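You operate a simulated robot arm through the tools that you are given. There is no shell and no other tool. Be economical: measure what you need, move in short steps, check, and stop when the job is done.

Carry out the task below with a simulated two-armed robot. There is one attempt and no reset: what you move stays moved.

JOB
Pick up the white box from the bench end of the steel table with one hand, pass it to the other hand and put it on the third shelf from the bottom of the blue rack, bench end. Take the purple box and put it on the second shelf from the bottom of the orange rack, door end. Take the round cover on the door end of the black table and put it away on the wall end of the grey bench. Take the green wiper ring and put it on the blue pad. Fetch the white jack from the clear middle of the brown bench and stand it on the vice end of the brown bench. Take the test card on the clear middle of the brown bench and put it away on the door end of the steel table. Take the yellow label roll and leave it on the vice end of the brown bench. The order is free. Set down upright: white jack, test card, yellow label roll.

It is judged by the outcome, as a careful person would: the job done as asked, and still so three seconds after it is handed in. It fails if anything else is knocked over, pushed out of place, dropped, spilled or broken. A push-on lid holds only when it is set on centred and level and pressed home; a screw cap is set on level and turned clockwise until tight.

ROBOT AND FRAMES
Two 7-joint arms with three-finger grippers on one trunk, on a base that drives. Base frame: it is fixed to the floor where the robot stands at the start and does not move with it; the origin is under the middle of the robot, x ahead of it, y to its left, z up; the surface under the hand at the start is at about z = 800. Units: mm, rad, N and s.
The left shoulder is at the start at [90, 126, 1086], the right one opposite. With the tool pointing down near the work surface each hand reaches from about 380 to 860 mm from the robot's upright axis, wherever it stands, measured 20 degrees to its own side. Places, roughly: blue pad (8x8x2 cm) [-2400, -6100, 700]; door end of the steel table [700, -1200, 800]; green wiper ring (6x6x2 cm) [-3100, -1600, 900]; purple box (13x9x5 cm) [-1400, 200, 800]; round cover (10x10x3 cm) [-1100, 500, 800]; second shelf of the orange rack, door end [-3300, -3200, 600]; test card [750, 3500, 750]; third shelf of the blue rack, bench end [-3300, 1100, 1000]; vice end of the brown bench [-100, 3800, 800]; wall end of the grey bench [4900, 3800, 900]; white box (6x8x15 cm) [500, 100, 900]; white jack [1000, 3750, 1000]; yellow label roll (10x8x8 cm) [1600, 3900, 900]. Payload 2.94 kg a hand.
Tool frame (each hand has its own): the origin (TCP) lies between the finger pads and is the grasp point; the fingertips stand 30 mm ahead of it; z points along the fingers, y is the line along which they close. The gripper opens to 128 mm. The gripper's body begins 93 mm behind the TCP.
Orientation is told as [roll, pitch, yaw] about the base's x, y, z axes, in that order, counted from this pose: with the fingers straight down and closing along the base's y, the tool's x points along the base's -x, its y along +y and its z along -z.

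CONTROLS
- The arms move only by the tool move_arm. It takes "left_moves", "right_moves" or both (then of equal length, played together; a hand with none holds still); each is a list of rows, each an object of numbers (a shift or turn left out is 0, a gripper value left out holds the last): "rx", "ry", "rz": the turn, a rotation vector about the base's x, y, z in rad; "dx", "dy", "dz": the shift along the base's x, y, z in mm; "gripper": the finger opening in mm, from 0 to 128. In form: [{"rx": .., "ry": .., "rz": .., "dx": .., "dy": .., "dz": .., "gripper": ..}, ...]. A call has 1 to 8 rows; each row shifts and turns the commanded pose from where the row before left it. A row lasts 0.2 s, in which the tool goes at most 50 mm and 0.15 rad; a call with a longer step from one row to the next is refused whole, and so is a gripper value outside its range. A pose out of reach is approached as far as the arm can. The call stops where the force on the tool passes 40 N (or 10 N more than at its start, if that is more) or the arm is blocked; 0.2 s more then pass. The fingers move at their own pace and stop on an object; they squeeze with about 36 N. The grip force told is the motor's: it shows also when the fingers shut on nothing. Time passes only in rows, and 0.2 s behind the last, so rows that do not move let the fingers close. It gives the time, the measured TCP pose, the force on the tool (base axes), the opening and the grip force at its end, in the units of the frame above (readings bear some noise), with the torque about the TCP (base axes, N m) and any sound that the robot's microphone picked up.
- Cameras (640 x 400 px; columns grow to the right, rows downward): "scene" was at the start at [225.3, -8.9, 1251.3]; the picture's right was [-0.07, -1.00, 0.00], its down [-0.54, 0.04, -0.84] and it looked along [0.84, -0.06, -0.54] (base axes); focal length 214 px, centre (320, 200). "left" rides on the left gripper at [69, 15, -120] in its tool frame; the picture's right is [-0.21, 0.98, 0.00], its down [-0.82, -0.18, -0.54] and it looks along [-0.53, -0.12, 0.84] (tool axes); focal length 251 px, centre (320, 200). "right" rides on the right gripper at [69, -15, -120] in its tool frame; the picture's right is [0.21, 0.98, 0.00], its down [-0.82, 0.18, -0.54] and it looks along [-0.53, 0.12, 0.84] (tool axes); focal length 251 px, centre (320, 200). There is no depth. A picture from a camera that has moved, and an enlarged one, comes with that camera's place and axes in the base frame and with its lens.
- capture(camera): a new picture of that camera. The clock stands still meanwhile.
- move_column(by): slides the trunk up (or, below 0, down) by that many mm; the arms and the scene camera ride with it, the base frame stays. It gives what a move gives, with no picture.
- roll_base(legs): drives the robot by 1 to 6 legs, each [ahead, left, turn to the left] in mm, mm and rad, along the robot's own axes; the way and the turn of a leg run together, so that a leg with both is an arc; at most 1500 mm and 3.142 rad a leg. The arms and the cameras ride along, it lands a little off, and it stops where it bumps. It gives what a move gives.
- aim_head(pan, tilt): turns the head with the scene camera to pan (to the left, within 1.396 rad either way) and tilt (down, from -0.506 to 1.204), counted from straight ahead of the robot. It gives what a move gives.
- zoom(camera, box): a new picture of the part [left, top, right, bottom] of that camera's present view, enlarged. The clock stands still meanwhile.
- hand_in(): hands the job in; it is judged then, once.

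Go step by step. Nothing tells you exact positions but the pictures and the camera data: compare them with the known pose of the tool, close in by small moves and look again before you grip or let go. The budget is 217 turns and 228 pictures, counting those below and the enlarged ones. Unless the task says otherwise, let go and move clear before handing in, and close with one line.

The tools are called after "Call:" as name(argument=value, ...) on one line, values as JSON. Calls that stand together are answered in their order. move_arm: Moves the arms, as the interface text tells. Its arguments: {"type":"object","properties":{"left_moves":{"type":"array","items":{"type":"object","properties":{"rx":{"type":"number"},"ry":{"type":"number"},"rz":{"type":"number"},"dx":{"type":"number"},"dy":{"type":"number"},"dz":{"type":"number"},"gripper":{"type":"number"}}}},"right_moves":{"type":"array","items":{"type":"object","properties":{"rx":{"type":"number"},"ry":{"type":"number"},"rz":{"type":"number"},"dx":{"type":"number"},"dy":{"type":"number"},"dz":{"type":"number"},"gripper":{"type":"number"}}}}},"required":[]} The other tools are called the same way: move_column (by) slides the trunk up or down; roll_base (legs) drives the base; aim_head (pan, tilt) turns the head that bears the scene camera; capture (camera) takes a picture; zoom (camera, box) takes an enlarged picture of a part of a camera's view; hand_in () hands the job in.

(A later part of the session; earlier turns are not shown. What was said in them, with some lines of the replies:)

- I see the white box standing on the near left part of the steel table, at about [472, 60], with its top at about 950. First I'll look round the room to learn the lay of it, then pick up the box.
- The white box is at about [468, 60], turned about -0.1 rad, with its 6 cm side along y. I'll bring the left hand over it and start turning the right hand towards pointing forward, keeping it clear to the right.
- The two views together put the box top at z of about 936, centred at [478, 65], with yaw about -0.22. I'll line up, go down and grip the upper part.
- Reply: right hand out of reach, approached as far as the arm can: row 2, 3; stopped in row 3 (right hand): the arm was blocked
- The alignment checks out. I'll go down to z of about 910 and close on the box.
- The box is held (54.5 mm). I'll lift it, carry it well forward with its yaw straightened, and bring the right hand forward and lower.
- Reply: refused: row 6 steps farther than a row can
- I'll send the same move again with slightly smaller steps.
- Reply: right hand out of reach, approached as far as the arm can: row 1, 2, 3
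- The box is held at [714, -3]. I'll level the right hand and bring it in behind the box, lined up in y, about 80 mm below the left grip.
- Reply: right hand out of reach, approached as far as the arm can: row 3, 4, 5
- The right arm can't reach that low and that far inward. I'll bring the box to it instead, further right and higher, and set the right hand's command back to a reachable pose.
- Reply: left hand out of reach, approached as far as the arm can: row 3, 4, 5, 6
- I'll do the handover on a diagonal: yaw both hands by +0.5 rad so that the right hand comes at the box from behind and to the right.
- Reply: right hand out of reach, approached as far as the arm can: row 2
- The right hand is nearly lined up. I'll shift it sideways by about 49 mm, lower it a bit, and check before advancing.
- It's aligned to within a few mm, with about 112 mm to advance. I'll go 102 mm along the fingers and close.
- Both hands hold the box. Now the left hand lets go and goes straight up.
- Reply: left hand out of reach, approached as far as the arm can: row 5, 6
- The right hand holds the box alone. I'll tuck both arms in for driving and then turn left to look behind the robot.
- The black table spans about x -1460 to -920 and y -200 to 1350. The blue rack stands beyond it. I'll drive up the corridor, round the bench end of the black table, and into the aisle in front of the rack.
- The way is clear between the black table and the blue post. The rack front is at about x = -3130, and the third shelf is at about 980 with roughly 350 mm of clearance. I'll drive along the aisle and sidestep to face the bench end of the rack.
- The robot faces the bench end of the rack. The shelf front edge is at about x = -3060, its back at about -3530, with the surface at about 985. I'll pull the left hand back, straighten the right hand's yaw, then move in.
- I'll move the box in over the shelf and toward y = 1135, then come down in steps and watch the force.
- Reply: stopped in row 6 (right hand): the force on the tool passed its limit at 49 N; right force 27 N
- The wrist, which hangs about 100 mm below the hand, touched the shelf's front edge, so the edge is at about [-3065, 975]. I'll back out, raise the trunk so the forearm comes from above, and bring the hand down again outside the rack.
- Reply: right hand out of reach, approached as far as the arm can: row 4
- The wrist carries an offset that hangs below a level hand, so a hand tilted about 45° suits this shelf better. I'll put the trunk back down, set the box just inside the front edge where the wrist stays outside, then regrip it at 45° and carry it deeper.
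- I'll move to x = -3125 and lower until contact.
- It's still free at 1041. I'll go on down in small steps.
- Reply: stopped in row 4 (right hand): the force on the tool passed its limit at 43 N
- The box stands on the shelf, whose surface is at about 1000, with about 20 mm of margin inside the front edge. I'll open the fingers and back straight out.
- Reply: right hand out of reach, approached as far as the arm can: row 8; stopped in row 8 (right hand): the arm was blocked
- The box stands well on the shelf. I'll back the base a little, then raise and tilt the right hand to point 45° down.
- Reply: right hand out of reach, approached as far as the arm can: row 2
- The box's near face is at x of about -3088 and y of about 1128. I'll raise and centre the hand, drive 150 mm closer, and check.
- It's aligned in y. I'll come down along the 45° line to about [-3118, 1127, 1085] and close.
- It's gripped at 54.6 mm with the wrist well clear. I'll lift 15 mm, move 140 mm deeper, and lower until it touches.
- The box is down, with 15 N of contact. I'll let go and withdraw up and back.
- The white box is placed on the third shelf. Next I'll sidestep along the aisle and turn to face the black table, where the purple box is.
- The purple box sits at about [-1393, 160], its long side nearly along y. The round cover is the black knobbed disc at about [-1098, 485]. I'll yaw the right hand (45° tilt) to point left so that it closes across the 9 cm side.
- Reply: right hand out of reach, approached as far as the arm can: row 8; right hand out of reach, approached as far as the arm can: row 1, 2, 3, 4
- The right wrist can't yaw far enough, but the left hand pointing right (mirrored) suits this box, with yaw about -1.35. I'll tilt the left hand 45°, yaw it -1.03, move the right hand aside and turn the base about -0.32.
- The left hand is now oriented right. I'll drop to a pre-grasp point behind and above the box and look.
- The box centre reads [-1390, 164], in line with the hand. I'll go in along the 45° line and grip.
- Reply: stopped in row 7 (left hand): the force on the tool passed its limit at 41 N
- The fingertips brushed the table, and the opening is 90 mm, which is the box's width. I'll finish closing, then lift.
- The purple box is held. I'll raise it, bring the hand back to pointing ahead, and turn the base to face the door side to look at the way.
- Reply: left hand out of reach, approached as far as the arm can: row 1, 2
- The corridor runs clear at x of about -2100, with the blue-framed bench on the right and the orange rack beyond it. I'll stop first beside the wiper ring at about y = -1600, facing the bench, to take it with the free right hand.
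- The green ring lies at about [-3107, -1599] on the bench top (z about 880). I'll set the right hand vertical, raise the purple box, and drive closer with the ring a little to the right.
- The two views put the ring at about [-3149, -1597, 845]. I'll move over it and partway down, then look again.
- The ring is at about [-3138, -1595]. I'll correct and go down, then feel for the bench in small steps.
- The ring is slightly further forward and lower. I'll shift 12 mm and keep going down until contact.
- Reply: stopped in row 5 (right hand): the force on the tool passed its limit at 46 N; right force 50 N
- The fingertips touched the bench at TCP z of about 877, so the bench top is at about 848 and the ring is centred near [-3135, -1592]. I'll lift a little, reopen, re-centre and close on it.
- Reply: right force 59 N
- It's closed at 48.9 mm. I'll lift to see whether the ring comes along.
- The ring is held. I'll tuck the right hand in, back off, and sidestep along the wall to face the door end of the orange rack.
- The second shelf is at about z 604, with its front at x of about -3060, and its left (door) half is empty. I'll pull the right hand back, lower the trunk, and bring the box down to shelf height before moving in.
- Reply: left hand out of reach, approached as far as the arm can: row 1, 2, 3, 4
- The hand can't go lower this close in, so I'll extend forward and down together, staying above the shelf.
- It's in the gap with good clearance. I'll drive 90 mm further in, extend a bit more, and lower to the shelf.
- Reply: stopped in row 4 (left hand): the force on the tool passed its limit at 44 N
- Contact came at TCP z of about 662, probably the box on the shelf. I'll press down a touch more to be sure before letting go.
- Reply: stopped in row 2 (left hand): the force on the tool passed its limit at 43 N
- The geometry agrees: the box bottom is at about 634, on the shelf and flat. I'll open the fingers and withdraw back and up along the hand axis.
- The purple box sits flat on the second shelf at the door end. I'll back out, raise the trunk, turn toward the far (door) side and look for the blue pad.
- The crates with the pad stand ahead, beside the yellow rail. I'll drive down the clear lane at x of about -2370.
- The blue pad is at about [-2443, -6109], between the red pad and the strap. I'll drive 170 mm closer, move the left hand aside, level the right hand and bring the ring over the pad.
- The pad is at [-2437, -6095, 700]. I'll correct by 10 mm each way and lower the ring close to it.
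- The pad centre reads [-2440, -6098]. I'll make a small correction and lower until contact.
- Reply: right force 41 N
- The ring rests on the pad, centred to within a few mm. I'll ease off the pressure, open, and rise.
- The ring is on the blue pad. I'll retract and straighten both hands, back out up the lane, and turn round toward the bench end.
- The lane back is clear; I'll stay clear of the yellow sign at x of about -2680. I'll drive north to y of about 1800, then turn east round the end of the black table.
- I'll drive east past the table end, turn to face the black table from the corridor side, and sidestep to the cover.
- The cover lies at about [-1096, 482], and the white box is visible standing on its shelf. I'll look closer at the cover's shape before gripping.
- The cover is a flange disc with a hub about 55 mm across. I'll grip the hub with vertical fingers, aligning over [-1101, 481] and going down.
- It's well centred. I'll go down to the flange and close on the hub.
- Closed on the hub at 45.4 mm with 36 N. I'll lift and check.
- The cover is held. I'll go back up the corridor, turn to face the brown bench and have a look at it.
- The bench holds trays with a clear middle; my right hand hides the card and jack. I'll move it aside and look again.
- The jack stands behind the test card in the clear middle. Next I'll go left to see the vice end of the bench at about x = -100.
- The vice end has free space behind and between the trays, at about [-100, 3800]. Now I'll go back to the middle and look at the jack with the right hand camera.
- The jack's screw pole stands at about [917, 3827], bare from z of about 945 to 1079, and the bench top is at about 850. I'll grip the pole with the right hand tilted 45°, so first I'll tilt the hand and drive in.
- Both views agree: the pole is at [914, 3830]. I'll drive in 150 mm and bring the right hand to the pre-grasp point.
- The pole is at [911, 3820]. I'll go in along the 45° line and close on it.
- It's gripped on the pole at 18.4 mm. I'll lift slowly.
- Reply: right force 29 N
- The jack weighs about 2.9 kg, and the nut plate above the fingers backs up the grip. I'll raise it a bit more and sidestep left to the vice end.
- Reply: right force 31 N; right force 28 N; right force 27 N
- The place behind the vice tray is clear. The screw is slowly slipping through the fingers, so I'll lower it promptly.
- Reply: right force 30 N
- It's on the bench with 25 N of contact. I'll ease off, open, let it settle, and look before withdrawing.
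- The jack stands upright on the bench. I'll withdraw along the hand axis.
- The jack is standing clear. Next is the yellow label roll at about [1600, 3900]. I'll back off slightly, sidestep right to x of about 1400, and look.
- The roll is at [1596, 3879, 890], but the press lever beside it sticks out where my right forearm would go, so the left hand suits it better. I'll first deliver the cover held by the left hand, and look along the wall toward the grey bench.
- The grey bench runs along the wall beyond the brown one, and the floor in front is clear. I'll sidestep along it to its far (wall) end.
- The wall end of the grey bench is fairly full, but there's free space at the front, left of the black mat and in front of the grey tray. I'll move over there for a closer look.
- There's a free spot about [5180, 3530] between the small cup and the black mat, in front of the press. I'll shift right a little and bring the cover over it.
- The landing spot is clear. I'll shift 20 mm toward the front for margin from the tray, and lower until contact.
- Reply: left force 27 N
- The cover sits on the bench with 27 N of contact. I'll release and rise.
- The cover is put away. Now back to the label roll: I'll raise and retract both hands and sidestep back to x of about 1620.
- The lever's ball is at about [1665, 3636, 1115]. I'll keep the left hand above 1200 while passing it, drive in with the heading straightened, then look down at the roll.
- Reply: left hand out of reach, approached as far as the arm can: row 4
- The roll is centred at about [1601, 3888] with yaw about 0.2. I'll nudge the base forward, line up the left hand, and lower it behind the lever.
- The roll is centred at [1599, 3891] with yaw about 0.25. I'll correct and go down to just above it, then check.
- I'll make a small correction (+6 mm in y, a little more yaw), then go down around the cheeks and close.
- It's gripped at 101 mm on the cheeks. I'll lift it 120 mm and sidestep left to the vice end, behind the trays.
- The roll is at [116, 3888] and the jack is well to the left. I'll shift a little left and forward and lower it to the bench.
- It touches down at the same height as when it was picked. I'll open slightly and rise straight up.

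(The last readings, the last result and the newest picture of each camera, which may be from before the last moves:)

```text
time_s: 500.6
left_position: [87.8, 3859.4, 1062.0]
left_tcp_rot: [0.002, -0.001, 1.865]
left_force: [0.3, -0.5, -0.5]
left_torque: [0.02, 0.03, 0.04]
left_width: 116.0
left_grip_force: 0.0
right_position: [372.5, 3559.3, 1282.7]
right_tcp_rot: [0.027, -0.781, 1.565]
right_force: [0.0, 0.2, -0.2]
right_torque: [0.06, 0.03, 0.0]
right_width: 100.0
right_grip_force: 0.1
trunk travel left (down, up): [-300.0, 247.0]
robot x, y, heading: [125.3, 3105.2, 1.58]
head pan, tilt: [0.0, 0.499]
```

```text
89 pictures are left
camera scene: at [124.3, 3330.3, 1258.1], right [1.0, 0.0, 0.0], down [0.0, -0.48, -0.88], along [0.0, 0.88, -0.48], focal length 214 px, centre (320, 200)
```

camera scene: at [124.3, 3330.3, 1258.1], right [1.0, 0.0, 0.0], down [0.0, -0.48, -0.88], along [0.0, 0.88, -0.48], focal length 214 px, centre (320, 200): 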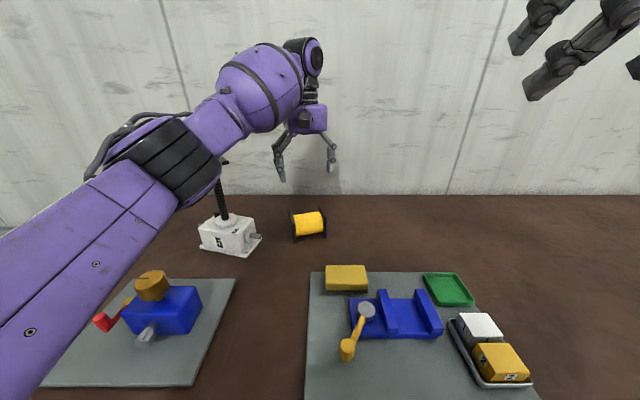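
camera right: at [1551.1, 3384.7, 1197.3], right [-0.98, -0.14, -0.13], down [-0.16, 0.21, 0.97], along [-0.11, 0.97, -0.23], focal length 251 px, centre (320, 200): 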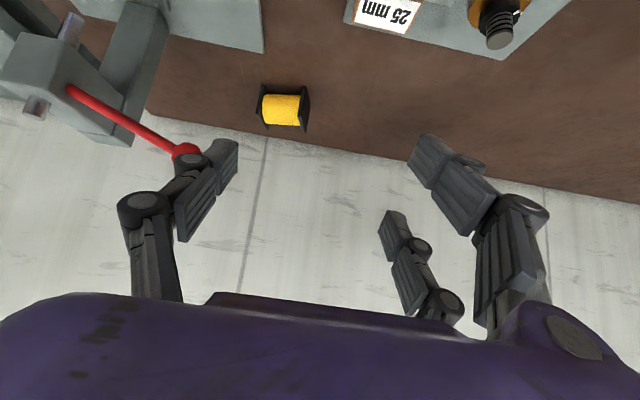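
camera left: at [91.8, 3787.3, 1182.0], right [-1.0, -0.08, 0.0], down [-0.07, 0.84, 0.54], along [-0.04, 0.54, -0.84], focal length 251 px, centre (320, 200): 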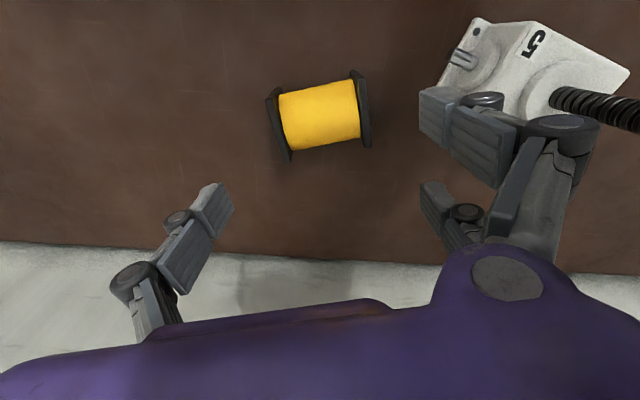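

Both the jack and the roll stand well at the vice end. Now the test card: I'll back off, sidestep to the middle, set the right hand vertical and look closely at the card.

Call:
roll_base(legs=[[-330, 0, 0], [0, -560, 0]])

Call:
move_arm(left_moves=[{"dz": 20, "rz": -0.1}, {"dz": 20, "rz": -0.1}, {"dz": 20, "rz": -0.09}, {}, {}, {}], right_moves=[{"rx": -0.13, "dx": -15}, {"rx": -0.13, "dx": -15}, {"rx": -0.13, "dx": -15}, {"rx": -0.13, "dx": -15}, {"rx": -0.13, "dx": -15}, {"rx": -0.13}])

Call:
capture(camera="scene")

Call:
zoom(camera="scene", box=[300, 160, 460, 260])

```text
time_s: 507.8
left_position: [655.3, 3529.6, 1060.8]
left_tcp_rot: [0.003, 0.001, 1.864]
left_force: [-0.6, 0.1, -0.6]
left_torque: [0.04, -0.01, 0.02]
left_width: 116.1
left_grip_force: 0.1
right_position: [940.0, 3229.3, 1282.5]
right_tcp_rot: [0.027, -0.78, 1.562]
right_force: [0.0, -0.7, 0.5]
right_torque: [0.0, -0.02, 0.0]
right_width: 100.2
right_grip_force: 0.0
trunk travel left (down, up): [-300.0, 247.0]
robot x, y, heading: [693.6, 2778.1, 1.57]
head pan, tilt: [0.0, 0.499]
```

```text
time_s: 509.2
left_position: [655.8, 3531.7, 1120.8]
left_tcp_rot: [0.002, 0.0, 1.574]
left_force: [-0.4, 0.2, 0.6]
left_torque: [0.0, 0.03, 0.02]
left_width: 115.7
left_grip_force: 0.1
right_position: [855.8, 3234.5, 1259.8]
right_tcp_rot: [0.026, 0.001, 1.565]
right_force: [0.5, 0.8, -0.9]
right_torque: [-0.06, -0.01, 0.03]
right_width: 100.0
right_grip_force: 0.1
right hand out of reach, approached as far as the arm can: row 5, 6
trunk travel left (down, up): [-300.0, 247.0]
robot x, y, heading: [691.2, 2776.7, 1.574]
head pan, tilt: [0.0, 0.499]
```

```text
88 pictures are left
camera scene: at [691.7, 3001.2, 1257.7], right [1.0, 0.0, 0.0], down [0.0, -0.48, -0.88], along [0.0, 0.88, -0.48], focal length 214 px, centre (320, 200)
```

scene: 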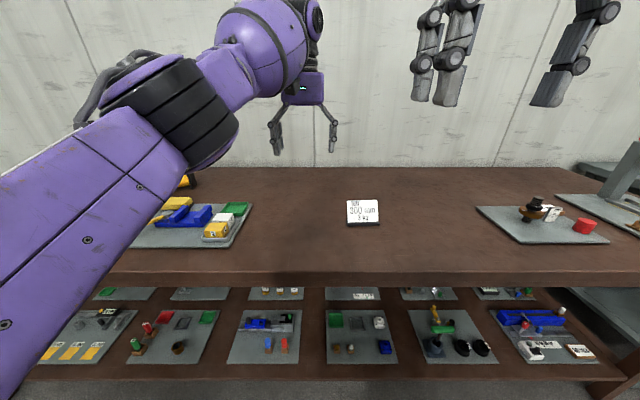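

```text
4.00 times, centred on (380, 210) of scene
camera zoom: at [691.7, 3001.2, 1257.7], right [1.0, 0.0, 0.0], down [0.0, -0.48, -0.88], along [0.0, 0.88, -0.48], focal length 858 px, centre (80, 160)
```

zoom: 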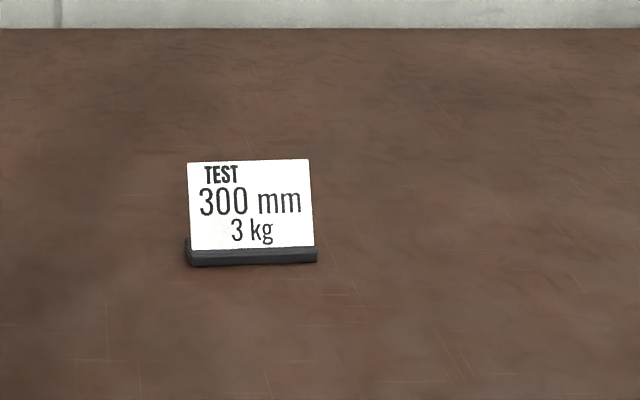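

The card's base is about 106 mm wide at [831, 3590]. I'll grip it across the sides with the vertical right hand, so I'll drive 130 mm closer and bring the hand above it.

Call:
roll_base(legs=[[130, 0, 0]])

Call:
move_arm(right_moves=[{"dx": -4, "dy": 36, "dz": -25, "gripper": 128}, {"dx": -4, "dy": 36, "dz": -25}, {"dx": -4, "dy": 36, "dz": -25}, {"dx": -4, "dy": 36, "dz": -30}, {"dx": -4, "dy": 36, "dz": -30}, {"dx": -4, "dy": 36, "dz": -30}, {"dz": -45}, {"dz": -20}])

Call:
capture(camera="right")

Call:
capture(camera="scene")

```text
time_s: 510.5
left_position: [658.3, 3657.2, 1122.1]
left_tcp_rot: [0.0, -0.001, 1.57]
left_force: [-0.2, -0.4, -0.1]
left_torque: [-0.03, -0.01, 0.0]
left_width: 116.0
left_grip_force: 0.1
right_position: [858.5, 3359.5, 1259.0]
right_tcp_rot: [0.026, -0.001, 1.562]
right_force: [-0.6, 0.1, 0.3]
right_torque: [0.03, 0.0, 0.01]
right_width: 100.1
right_grip_force: 0.0
trunk travel left (down, up): [-300.0, 247.0]
robot x, y, heading: [689.2, 2902.2, 1.569]
head pan, tilt: [0.0, 0.499]
```

```text
time_s: 512.3
left_position: [657.5, 3657.5, 1122.2]
left_tcp_rot: [0.002, 0.0, 1.571]
left_force: [0.2, 0.3, -0.1]
left_torque: [0.0, -0.01, -0.06]
left_width: 116.0
left_grip_force: 0.1
right_position: [835.2, 3578.0, 1028.5]
right_tcp_rot: [0.026, 0.001, 1.562]
right_force: [0.0, 0.0, 0.4]
right_torque: [0.02, -0.01, 0.02]
right_width: 127.9
right_grip_force: 0.0
trunk travel left (down, up): [-300.0, 247.0]
robot x, y, heading: [687.7, 2902.5, 1.569]
head pan, tilt: [0.0, 0.499]
```

```text
86 pictures are left
camera right: at [853.5, 3509.0, 1147.9], right [-0.98, -0.21, 0.03], down [-0.16, 0.82, 0.55], along [-0.13, 0.53, -0.84], focal length 251 px, centre (320, 200)
```

right: 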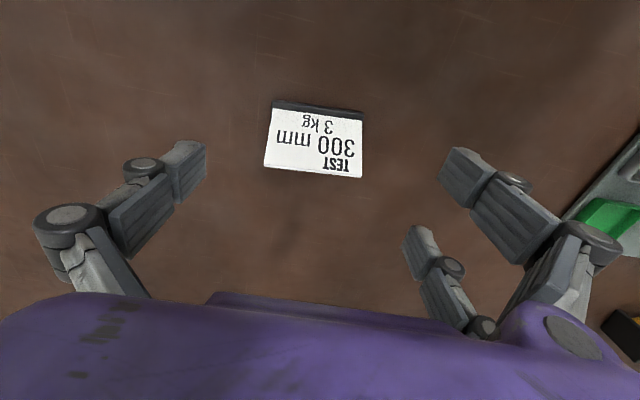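

```text
85 pictures are left
camera scene: at [692.6, 3128.5, 1257.9], right [1.0, 0.0, 0.0], down [0.0, -0.48, -0.88], along [0.0, 0.88, -0.48], focal length 214 px, centre (320, 200)
```

scene: 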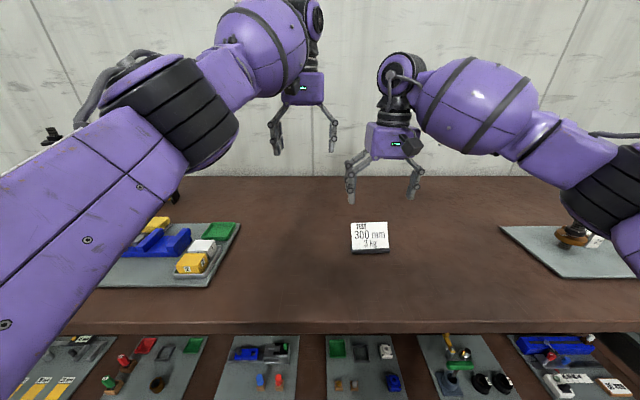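

The card's base is centred near [832, 3588] with yaw about 0.12, and it's about 100 mm wide. I'll align, lower partway and check that the fingers straddle it.

Call:
move_arm(right_moves=[{"dx": -3, "dy": 10, "rz": 0.12}, {"ry": -0.026, "dz": -30}, {"dz": -40}])

Call:
capture(camera="right")

```text
time_s: 513.1
left_position: [657.8, 3658.5, 1122.0]
left_tcp_rot: [0.0, 0.001, 1.571]
left_force: [0.4, 0.3, 0.5]
left_torque: [-0.05, -0.01, -0.02]
left_width: 115.9
left_grip_force: 0.1
right_position: [831.8, 3586.3, 960.3]
right_tcp_rot: [-0.002, 0.002, 1.682]
right_force: [-0.2, -1.0, 0.3]
right_torque: [-0.01, 0.0, -0.01]
right_width: 127.8
right_grip_force: 0.2
trunk travel left (down, up): [-300.0, 247.0]
robot x, y, heading: [694.0, 2902.4, 1.566]
head pan, tilt: [0.0, 0.499]
```

```text
84 pictures are left
camera right: at [856.7, 3519.9, 1079.3], right [-0.95, -0.32, 0.0], down [-0.27, 0.8, 0.54], along [-0.17, 0.51, -0.84], focal length 251 px, centre (320, 200)
```

right: 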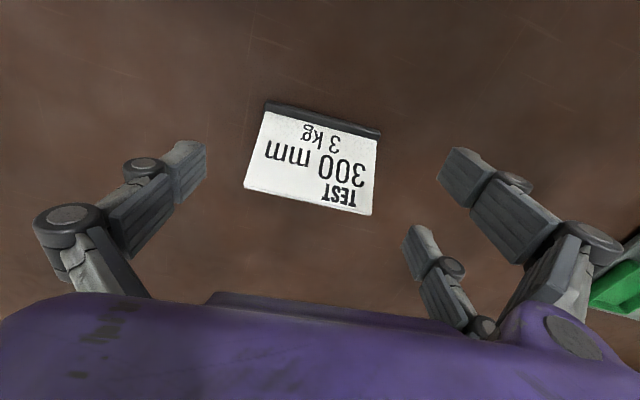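

The fingers straddle the card evenly (x = 833). I'll lower to just above the bench and close gently.

Call:
move_arm(right_moves=[{"rz": -0.04, "dx": 1, "dz": -30}, {"dz": -30}, {"dz": -10}, {"dz": -4}, {"gripper": 90}, {"gripper": 90}, {"gripper": 90}])

Call:
capture(camera="right")

Call:
zoom(camera="scene", box=[320, 180, 440, 280])

```text
time_s: 514.7
left_position: [658.2, 3657.8, 1121.5]
left_tcp_rot: [0.001, -0.002, 1.571]
left_force: [0.4, -0.6, -0.2]
left_torque: [0.02, -0.01, 0.01]
left_width: 115.9
left_grip_force: 0.1
right_position: [833.9, 3589.4, 887.0]
right_tcp_rot: [0.001, 0.001, 1.645]
right_force: [1.7, 0.6, 2.4]
right_torque: [0.02, -0.24, 0.07]
right_width: 98.0
right_grip_force: 36.7
trunk travel left (down, up): [-300.0, 247.0]
robot x, y, heading: [692.4, 2907.8, 1.566]
head pan, tilt: [0.0, 0.499]
```

```text
83 pictures are left
camera right: at [854.4, 3521.8, 1006.0], right [-0.96, -0.28, 0.0], down [-0.24, 0.81, 0.54], along [-0.15, 0.52, -0.84], focal length 251 px, centre (320, 200)
```

right: 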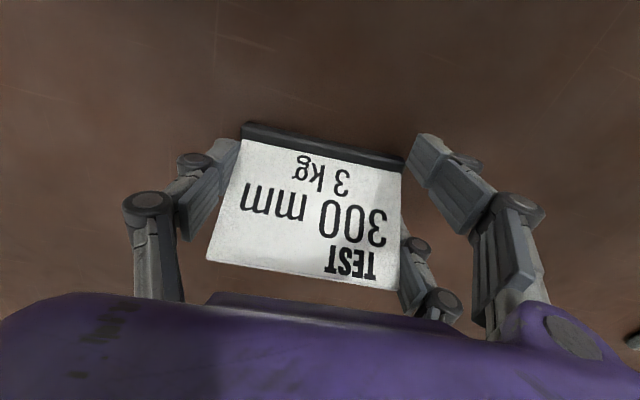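

```text
4.00 times, centred on (380, 230) of scene
camera zoom: at [692.8, 3128.2, 1258.0], right [1.0, 0.0, 0.0], down [0.0, -0.48, -0.88], along [0.0, 0.88, -0.48], focal length 858 px, centre (80, 80)
```

zoom: 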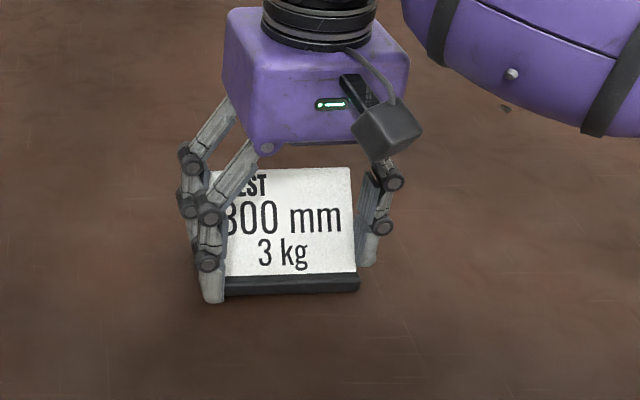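

It's closed at 98 mm with full force. I'll lift and check that it stays level.

Call:
move_arm(right_moves=[{"dz": 10}, {"dz": 20}, {"dz": 40}, {"dz": 40}, {"dz": 40}])

Call:
capture(camera="right")

Call:
zoom(camera="scene", box=[320, 80, 460, 240])

```text
time_s: 515.9
left_position: [657.7, 3657.6, 1121.4]
left_tcp_rot: [0.001, 0.0, 1.571]
left_force: [0.3, -1.2, -0.1]
left_torque: [0.0, -0.01, -0.02]
left_width: 116.2
left_grip_force: 0.2
right_position: [832.7, 3586.8, 1035.0]
right_tcp_rot: [0.001, 0.001, 1.644]
right_force: [-0.1, 0.2, -0.8]
right_torque: [0.01, -0.02, 0.03]
right_width: 98.1
right_grip_force: 35.6
trunk travel left (down, up): [-300.0, 247.0]
robot x, y, heading: [688.9, 2905.9, 1.567]
head pan, tilt: [0.0, 0.499]
```

```text
81 pictures are left
camera right: at [853.9, 3520.9, 1154.0], right [-0.96, -0.29, 0.0], down [-0.24, 0.81, 0.54], along [-0.15, 0.52, -0.84], focal length 251 px, centre (320, 200)
```

right: 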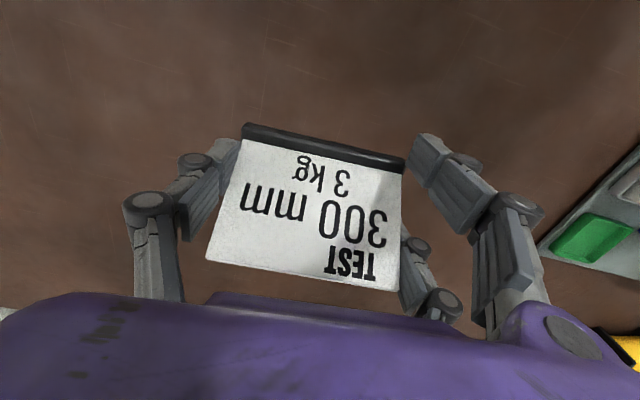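

```text
2.50 times, centred on (390, 160) of scene
camera zoom: at [692.4, 3127.7, 1258.0], right [1.0, 0.0, 0.0], down [0.0, -0.48, -0.88], along [0.0, 0.88, -0.48], focal length 536 px, centre (145, 300)
```

zoom: 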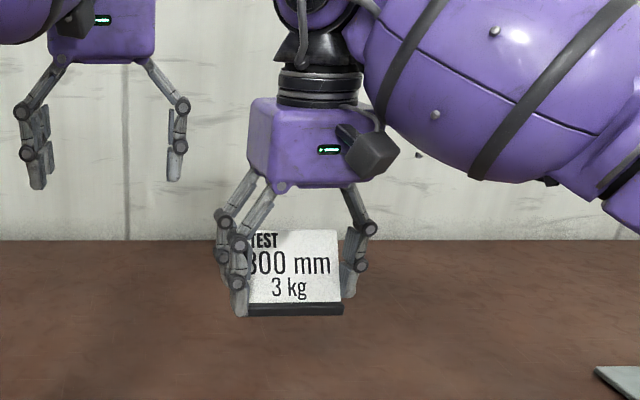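

The card is held level. I'll pull the left hand in, back away, and go through the corridor to the door end of the steel table, facing it.

Call:
move_arm(left_moves=[{"dy": -40}, {"dy": -40}, {"dy": -40}, {"dy": -40}], right_moves=[{"dz": 30, "dy": -20}, {"dz": 30, "dy": -20}, {"dy": -30}, {"dy": -30}])

Call:
roll_base(legs=[[-700, 0, 0], [0, 1030, 0], [0, 0, -1.567]])

Call:
capture(camera="right")

Call:
capture(camera="scene")

```text
time_s: 516.9
left_position: [659.1, 3494.9, 1122.3]
left_tcp_rot: [0.001, 0.0, 1.571]
left_force: [0.6, 0.5, 0.0]
left_torque: [0.04, -0.01, -0.04]
left_width: 115.9
left_grip_force: 0.0
right_position: [833.3, 3483.9, 1094.3]
right_tcp_rot: [0.0, 0.0, 1.642]
right_force: [0.3, 0.0, 0.3]
right_torque: [0.03, 0.0, -0.01]
right_width: 98.1
right_grip_force: 35.4
trunk travel left (down, up): [-300.0, 247.0]
robot x, y, heading: [690.4, 2906.9, 1.569]
head pan, tilt: [0.0, 0.499]
```

```text
time_s: 520.1
left_position: [655.9, 2912.3, 1120.5]
left_tcp_rot: [0.005, -0.001, 1.573]
left_force: [0.0, -0.5, -1.7]
left_torque: [0.0, -0.03, 0.01]
left_width: 116.1
left_grip_force: 0.0
right_position: [830.3, 2901.0, 1094.2]
right_tcp_rot: [-0.002, 0.003, 1.645]
right_force: [-0.1, -0.1, -0.4]
right_torque: [0.01, -0.03, 0.02]
right_width: 96.9
right_grip_force: 35.5
trunk travel left (down, up): [-300.0, 247.0]
robot x, y, heading: [687.8, 2321.7, 1.567]
head pan, tilt: [0.0, 0.499]
stopped in leg 1: the robot was blocked; the commanded pose is now the measured one
```

```text
79 pictures are left
camera right: at [851.1, 2835.2, 1212.9], right [-0.96, -0.29, 0.0], down [-0.24, 0.81, 0.54], along [-0.15, 0.52, -0.84], focal length 251 px, centre (320, 200)
```

right: 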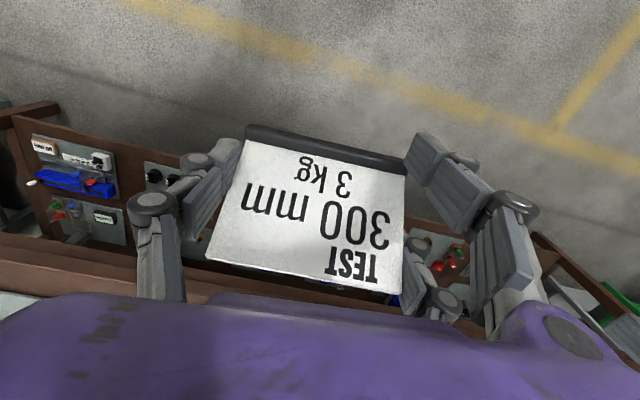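

```text
78 pictures are left
camera scene: at [690.1, 2542.3, 1258.8], right [1.0, 0.0, 0.0], down [0.0, -0.48, -0.88], along [0.0, 0.88, -0.48], focal length 214 px, centre (320, 200)
```

scene: 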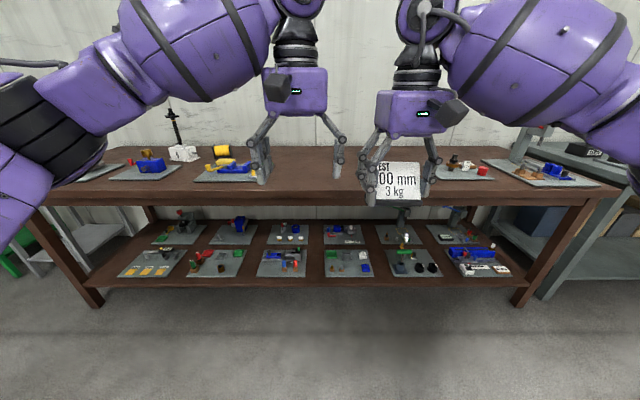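

The robot bumped something behind it, likely the end of the green table. I'll move forward off it, go left to the corridor, and then turn and check that table.

Call:
roll_base(legs=[[180, 0, 0], [0, 1080, 0], [0, 0, -1.0]])

Call:
aim_head(pan=-0.7, tilt=0.45)

Call:
capture(camera="scene")

```text
time_s: 533.7
left_position: [68.7, 2857.2, 1120.2]
left_tcp_rot: [0.001, 0.0, 0.564]
left_force: [0.9, -0.4, 0.7]
left_torque: [0.01, -0.03, 0.02]
left_width: 115.8
left_grip_force: 0.1
right_position: [153.2, 2703.4, 1092.2]
right_tcp_rot: [-0.001, 0.004, 0.632]
right_force: [0.4, -0.4, -0.4]
right_torque: [0.02, 0.01, 0.04]
right_width: 96.5
right_grip_force: 36.6
trunk travel left (down, up): [-300.0, 247.0]
robot x, y, heading: [-415.3, 2513.1, 0.558]
head pan, tilt: [0.0, 0.499]
```

```text
time_s: 534.8
left_position: [68.3, 2855.5, 1120.3]
left_tcp_rot: [0.003, 0.0, 0.565]
left_force: [0.5, 0.4, 0.1]
left_torque: [0.0, -0.01, 0.0]
left_width: 115.7
left_grip_force: 0.1
right_position: [152.8, 2701.6, 1092.1]
right_tcp_rot: [-0.002, 0.003, 0.635]
right_force: [0.3, -0.4, -0.1]
right_torque: [-0.01, 0.0, 0.02]
right_width: 96.7
right_grip_force: 36.3
trunk travel left (down, up): [-300.0, 247.0]
robot x, y, heading: [-418.4, 2512.0, 0.56]
head pan, tilt: [-0.7, 0.45]
```

```text
77 pictures are left
camera scene: at [-210.0, 2568.6, 1262.4], right [-0.14, -0.99, 0.0], down [-0.43, 0.06, -0.9], along [0.89, -0.13, -0.44], focal length 214 px, centre (320, 200)
```

scene: 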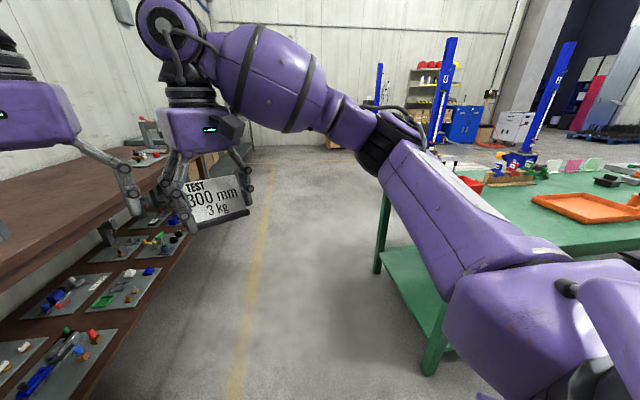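

The green table and the things on it are undisturbed. I'll finish the turn and sidestep down the middle of the corridor to the door end of the steel table.

Call:
roll_base(legs=[[0, 0, -0.56], [118, 0, 0], [0, -1500, 0], [0, -1400, 0]])

Call:
aim_head(pan=-0.6, tilt=0.4)

Call:
capture(camera="scene")

```text
time_s: 562.2
left_position: [352.6, -318.4, 1120.3]
left_tcp_rot: [0.003, -0.001, -0.002]
left_force: [0.0, 0.7, 0.6]
left_torque: [0.0, 0.0, 0.02]
left_width: 116.0
left_grip_force: 0.1
right_position: [340.6, -492.6, 1092.0]
right_tcp_rot: [-0.002, 0.003, 0.066]
right_force: [0.3, -0.3, -0.3]
right_torque: [0.02, 0.03, 0.01]
right_width: 96.6
right_grip_force: 36.2
trunk travel left (down, up): [-300.0, 247.0]
robot x, y, heading: [-239.6, -347.9, -0.01]
head pan, tilt: [-0.7, 0.45]
```

```text
time_s: 562.9
left_position: [352.9, -318.3, 1120.6]
left_tcp_rot: [0.0, 0.0, -0.003]
left_force: [-0.1, 0.2, -0.5]
left_torque: [0.02, -0.01, 0.02]
left_width: 116.2
left_grip_force: 0.1
right_position: [339.9, -492.9, 1092.3]
right_tcp_rot: [-0.001, 0.004, 0.066]
right_force: [0.0, -0.5, -1.3]
right_torque: [0.04, -0.02, 0.0]
right_width: 96.0
right_grip_force: 35.4
trunk travel left (down, up): [-300.0, 247.0]
robot x, y, heading: [-239.4, -351.2, -0.012]
head pan, tilt: [-0.6, 0.4]
```

```text
76 pictures are left
camera scene: at [-29.7, -405.2, 1267.0], right [-0.57, -0.82, 0.0], down [-0.32, 0.22, -0.92], along [0.76, -0.53, -0.39], focal length 214 px, centre (320, 200)
```

scene: 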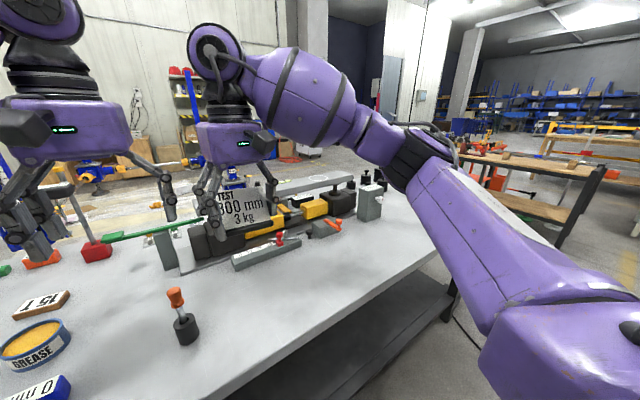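

The door end is further to the right, with some grey posts on it. I'll sidestep 650 mm more and look.

Call:
roll_base(legs=[[0, -650, 0.01]])

Call:
aim_head(pan=-0.1, tilt=0.5)

Call:
capture(camera="scene")

```text
time_s: 569.1
left_position: [346.3, -980.0, 1119.6]
left_tcp_rot: [0.002, 0.001, -0.003]
left_force: [-0.1, 0.0, -0.5]
left_torque: [0.02, -0.01, -0.02]
left_width: 115.9
left_grip_force: 0.0
right_position: [334.7, -1154.5, 1093.0]
right_tcp_rot: [-0.001, 0.004, 0.066]
right_force: [0.2, -0.6, -0.7]
right_torque: [0.02, -0.05, -0.01]
right_width: 95.7
right_grip_force: 36.0
trunk travel left (down, up): [-300.0, 247.0]
robot x, y, heading: [-251.4, -1007.7, -0.006]
head pan, tilt: [-0.6, 0.4]
```

```text
time_s: 570.0
left_position: [346.1, -981.8, 1120.0]
left_tcp_rot: [0.003, -0.002, -0.005]
left_force: [0.8, -0.1, -1.0]
left_torque: [-0.05, 0.01, -0.03]
left_width: 115.9
left_grip_force: 0.2
right_position: [335.4, -1153.8, 1093.3]
right_tcp_rot: [0.0, 0.003, 0.066]
right_force: [0.3, 0.5, -1.0]
right_torque: [0.03, -0.03, 0.04]
right_width: 96.0
right_grip_force: 35.8
trunk travel left (down, up): [-300.0, 247.0]
robot x, y, heading: [-248.9, -1012.9, -0.009]
head pan, tilt: [-0.099, 0.499]
```

```text
75 pictures are left
camera scene: at [-21.0, -1023.3, 1257.9], right [-0.11, -0.99, 0.0], down [-0.48, 0.05, -0.88], along [0.87, -0.1, -0.48], focal length 214 px, centre (320, 200)
```

scene: 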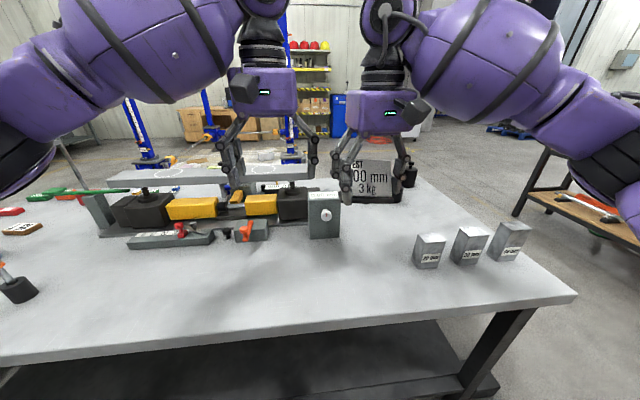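

The door end holds three weight blocks at its near corner and a grey plate at about [543, -1105]. I see free space at about [600, -1270]. I'll drive in and check with the hand camera.

Call:
roll_base(legs=[[190, -100, 0.008]])

Call:
capture(camera="right")

Call:
aim_head(pan=-0.3, tilt=0.65)

Call:
capture(camera="scene")

```text
time_s: 571.7
left_position: [538.2, -1076.5, 1120.7]
left_tcp_rot: [0.002, 0.0, 0.007]
left_force: [-0.4, -0.3, -0.7]
left_torque: [0.03, 0.0, -0.02]
left_width: 116.0
left_grip_force: 0.0
right_position: [529.6, -1251.9, 1093.4]
right_tcp_rot: [-0.001, 0.004, 0.077]
right_force: [0.0, 0.8, -0.8]
right_torque: [0.02, 0.0, 0.02]
right_width: 96.0
right_grip_force: 36.0
trunk travel left (down, up): [-300.0, 247.0]
robot x, y, heading: [-56.3, -1116.3, 0.005]
head pan, tilt: [-0.099, 0.499]
```

```text
74 pictures are left
camera right: at [462.8, -1270.3, 1211.9], right [-0.29, 0.96, 0.0], down [0.81, 0.24, 0.54], along [0.51, 0.15, -0.84], focal length 251 px, centre (320, 200)
```

right: 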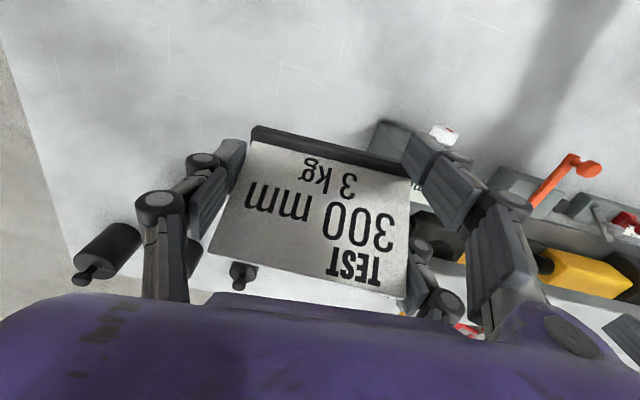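

```text
time_s: 572.4
left_position: [538.8, -1076.8, 1120.7]
left_tcp_rot: [0.0, 0.0, 0.007]
left_force: [0.1, 0.0, -1.2]
left_torque: [0.01, 0.01, 0.02]
left_width: 116.0
left_grip_force: 0.0
right_position: [529.1, -1251.0, 1093.7]
right_tcp_rot: [-0.002, 0.003, 0.075]
right_force: [-0.4, -0.6, -1.2]
right_torque: [0.0, -0.01, -0.03]
right_width: 96.0
right_grip_force: 35.9
trunk travel left (down, up): [-300.0, 247.0]
robot x, y, heading: [-57.0, -1116.2, -0.001]
head pan, tilt: [-0.3, 0.649]
```

```text
73 pictures are left
camera scene: at [164.0, -1140.3, 1244.6], right [-0.29, -0.96, 0.0], down [-0.58, 0.18, -0.8], along [0.76, -0.23, -0.6], focal length 214 px, centre (320, 200)
```

scene: 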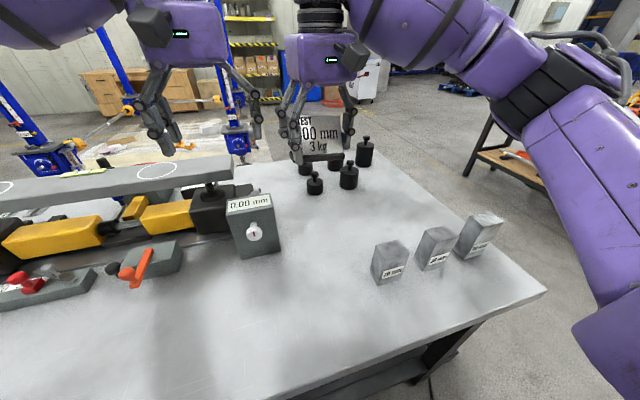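

The spot at [607, -1272] is clear: the weights lie beyond x = 770, the indicator block is at y > -1135, and the grey blocks are nearer the corner. I'll move over it and lower.

Call:
move_arm(right_moves=[{"dx": 26, "dy": -7}, {"dx": 26, "dy": -7}, {"dx": 26, "dy": -7}, {"dz": -45}, {"dz": -45}, {"dz": -45}, {"dz": -45}])

Call:
capture(camera="right")

Call:
capture(camera="scene")

```text
time_s: 574.0
left_position: [538.8, -1076.0, 1120.3]
left_tcp_rot: [0.005, 0.002, 0.008]
left_force: [0.2, 0.0, 0.6]
left_torque: [0.04, 0.0, -0.01]
left_width: 115.9
left_grip_force: 0.2
right_position: [609.6, -1271.3, 909.6]
right_tcp_rot: [-0.002, 0.005, 0.077]
right_force: [0.3, 0.0, -0.4]
right_torque: [-0.03, 0.03, -0.01]
right_width: 96.2
right_grip_force: 35.7
trunk travel left (down, up): [-300.0, 247.0]
robot x, y, heading: [-55.1, -1113.0, 0.006]
head pan, tilt: [-0.3, 0.649]
```

```text
72 pictures are left
camera right: at [543.6, -1290.8, 1028.5], right [-0.29, 0.96, 0.0], down [0.81, 0.24, 0.54], along [0.52, 0.16, -0.84], focal length 251 px, centre (320, 200)
```

right: 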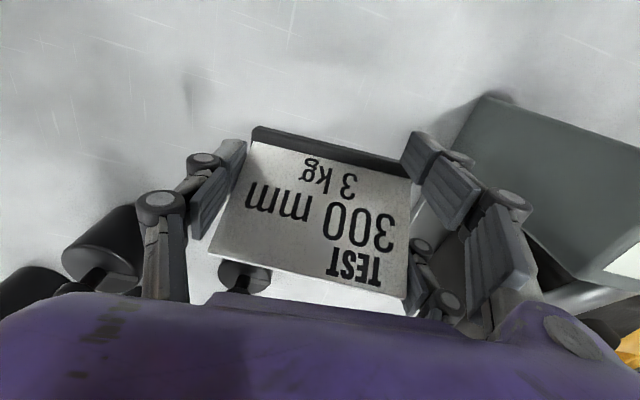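

```text
71 pictures are left
camera scene: at [164.6, -1140.8, 1244.4], right [-0.29, -0.96, 0.0], down [-0.58, 0.18, -0.8], along [0.76, -0.23, -0.61], focal length 214 px, centre (320, 200)
```

scene: 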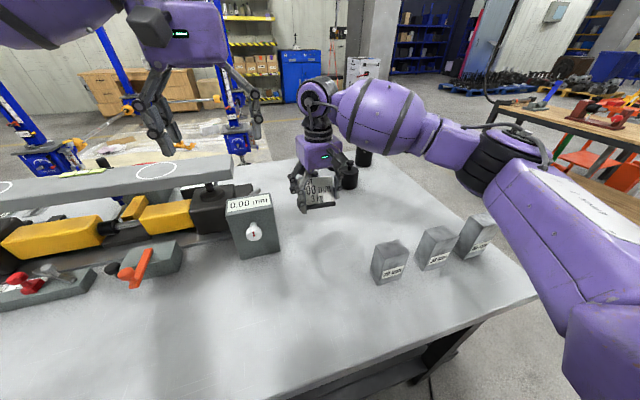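

The indicator block is close on the left, so I'll shift 25 mm right for clearance and lower to the table.

Call:
move_arm(right_moves=[{"dy": -25}, {"dz": -35}, {"dz": -20}, {"dz": -10}, {"dz": -6}, {"dz": -4}, {"dz": -4}])

Call:
capture(camera="right")

```text
time_s: 575.6
left_position: [537.0, -1076.7, 1121.2]
left_tcp_rot: [0.001, 0.0, 0.007]
left_force: [-0.2, -0.7, 0.8]
left_torque: [0.01, 0.03, -0.01]
left_width: 116.0
left_grip_force: 0.1
right_position: [608.1, -1293.8, 837.0]
right_tcp_rot: [-0.001, -0.003, 0.079]
right_force: [4.4, 3.1, 19.7]
right_torque: [-0.89, 0.09, 0.17]
right_width: 96.8
right_grip_force: 36.0
trunk travel left (down, up): [-300.0, 247.0]
robot x, y, heading: [-54.6, -1110.5, 0.001]
head pan, tilt: [-0.3, 0.649]
```

```text
70 pictures are left
camera right: at [541.1, -1313.7, 955.9], right [-0.29, 0.96, 0.0], down [0.8, 0.24, 0.54], along [0.52, 0.16, -0.84], focal length 251 px, centre (320, 200)
```

right: 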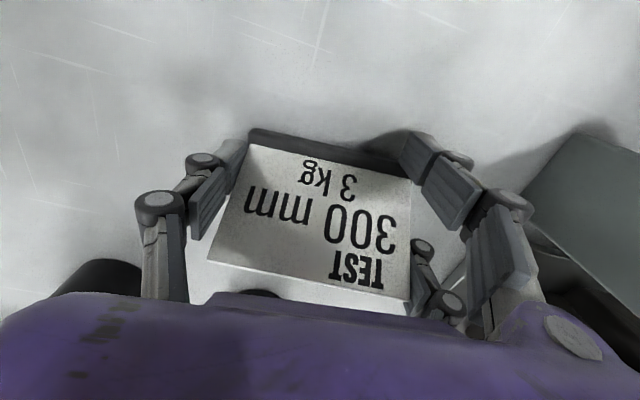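

It's down on the table with 20 N of contact. I'll ease off, open a little, and rise straight up.

Call:
move_arm(right_moves=[{"dz": 3}, {"gripper": 104}, {"gripper": 114}, {"gripper": 114}, {"dz": 25}, {"dz": 40}, {"dz": 45}, {"dz": 45}])

Call:
capture(camera="right")

Call:
capture(camera="scene")

```text
time_s: 577.4
left_position: [537.7, -1076.4, 1120.8]
left_tcp_rot: [0.002, 0.0, 0.006]
left_force: [0.0, 0.3, 0.0]
left_torque: [0.01, -0.03, 0.0]
left_width: 116.1
left_grip_force: 0.0
right_position: [606.5, -1294.0, 992.7]
right_tcp_rot: [-0.003, 0.003, 0.077]
right_force: [-0.2, 0.2, -0.1]
right_torque: [-0.02, -0.01, 0.0]
right_width: 114.2
right_grip_force: 0.0
trunk travel left (down, up): [-300.0, 247.0]
robot x, y, heading: [-57.5, -1114.7, 0.001]
head pan, tilt: [-0.3, 0.649]
```

```text
69 pictures are left
camera right: at [539.5, -1312.2, 1111.9], right [-0.29, 0.96, 0.0], down [0.81, 0.24, 0.54], along [0.51, 0.15, -0.84], focal length 251 px, centre (320, 200)
```

right: 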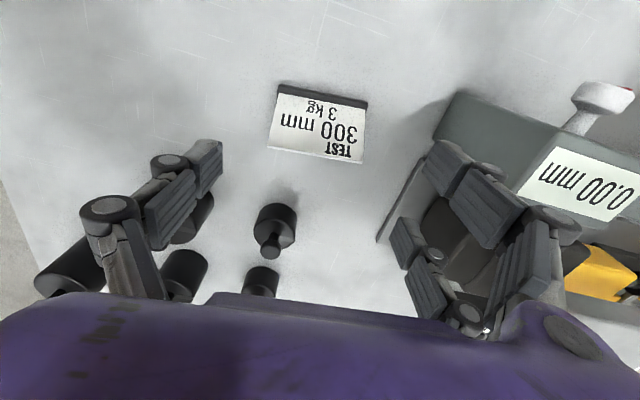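

```text
68 pictures are left
camera scene: at [163.5, -1139.9, 1244.6], right [-0.29, -0.96, 0.0], down [-0.58, 0.18, -0.8], along [0.76, -0.23, -0.6], focal length 214 px, centre (320, 200)
```

scene: 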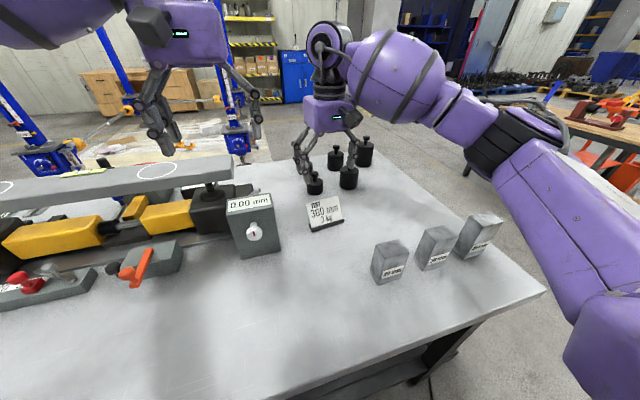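

The card stands upright on the door end of the steel table, and everything else looks in place. I'll raise the hand, move clear and take a last look.

Call:
move_arm(right_moves=[{"dz": 45}, {"dz": 45}])

Call:
roll_base(legs=[[-200, 0, 0]])

Call:
capture(camera="scene")

```text
time_s: 578.0
left_position: [538.2, -1076.2, 1120.9]
left_tcp_rot: [0.001, 0.0, 0.008]
left_force: [-0.1, 0.3, -0.3]
left_torque: [0.01, -0.04, 0.02]
left_width: 115.7
left_grip_force: 0.1
right_position: [607.1, -1294.4, 1083.3]
right_tcp_rot: [-0.002, 0.005, 0.076]
right_force: [0.3, -0.6, 0.1]
right_torque: [-0.01, -0.03, 0.0]
right_width: 114.2
right_grip_force: 0.3
trunk travel left (down, up): [-300.0, 247.0]
robot x, y, heading: [-53.5, -1111.6, 0.0]
head pan, tilt: [-0.3, 0.649]
```

```text
time_s: 579.6
left_position: [336.5, -1079.3, 1119.7]
left_tcp_rot: [0.002, -0.002, 0.003]
left_force: [0.3, -0.5, 0.4]
left_torque: [-0.03, -0.03, -0.03]
left_width: 115.8
left_grip_force: 0.1
right_position: [405.6, -1297.6, 1082.1]
right_tcp_rot: [-0.002, 0.004, 0.072]
right_force: [0.0, 0.6, -0.5]
right_torque: [-0.04, -0.01, 0.02]
right_width: 114.2
right_grip_force: 0.1
trunk travel left (down, up): [-300.0, 247.0]
robot x, y, heading: [-255.2, -1111.0, -0.005]
head pan, tilt: [-0.3, 0.649]
```

```text
67 pictures are left
camera scene: at [-38.2, -1141.1, 1244.5], right [-0.3, -0.95, 0.0], down [-0.58, 0.18, -0.8], along [0.76, -0.24, -0.6], focal length 214 px, centre (320, 200)
```

scene: 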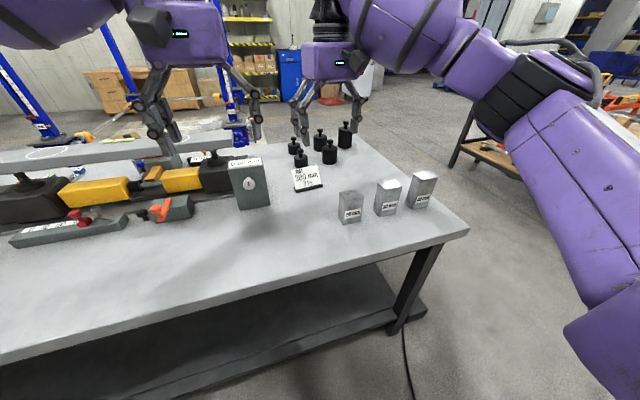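

All seven items are in place, both hands are empty and the robot is clear. I'm handing in.

Call:
hand_in()

```text
The job is handed in.
```

I placed all seven items where you asked, and each one was standing or lying properly when I let go of it. While backing away from the brown bench, the robot bumped the end of the green table. The table and everything I could see on it looked undisturbed afterwards.
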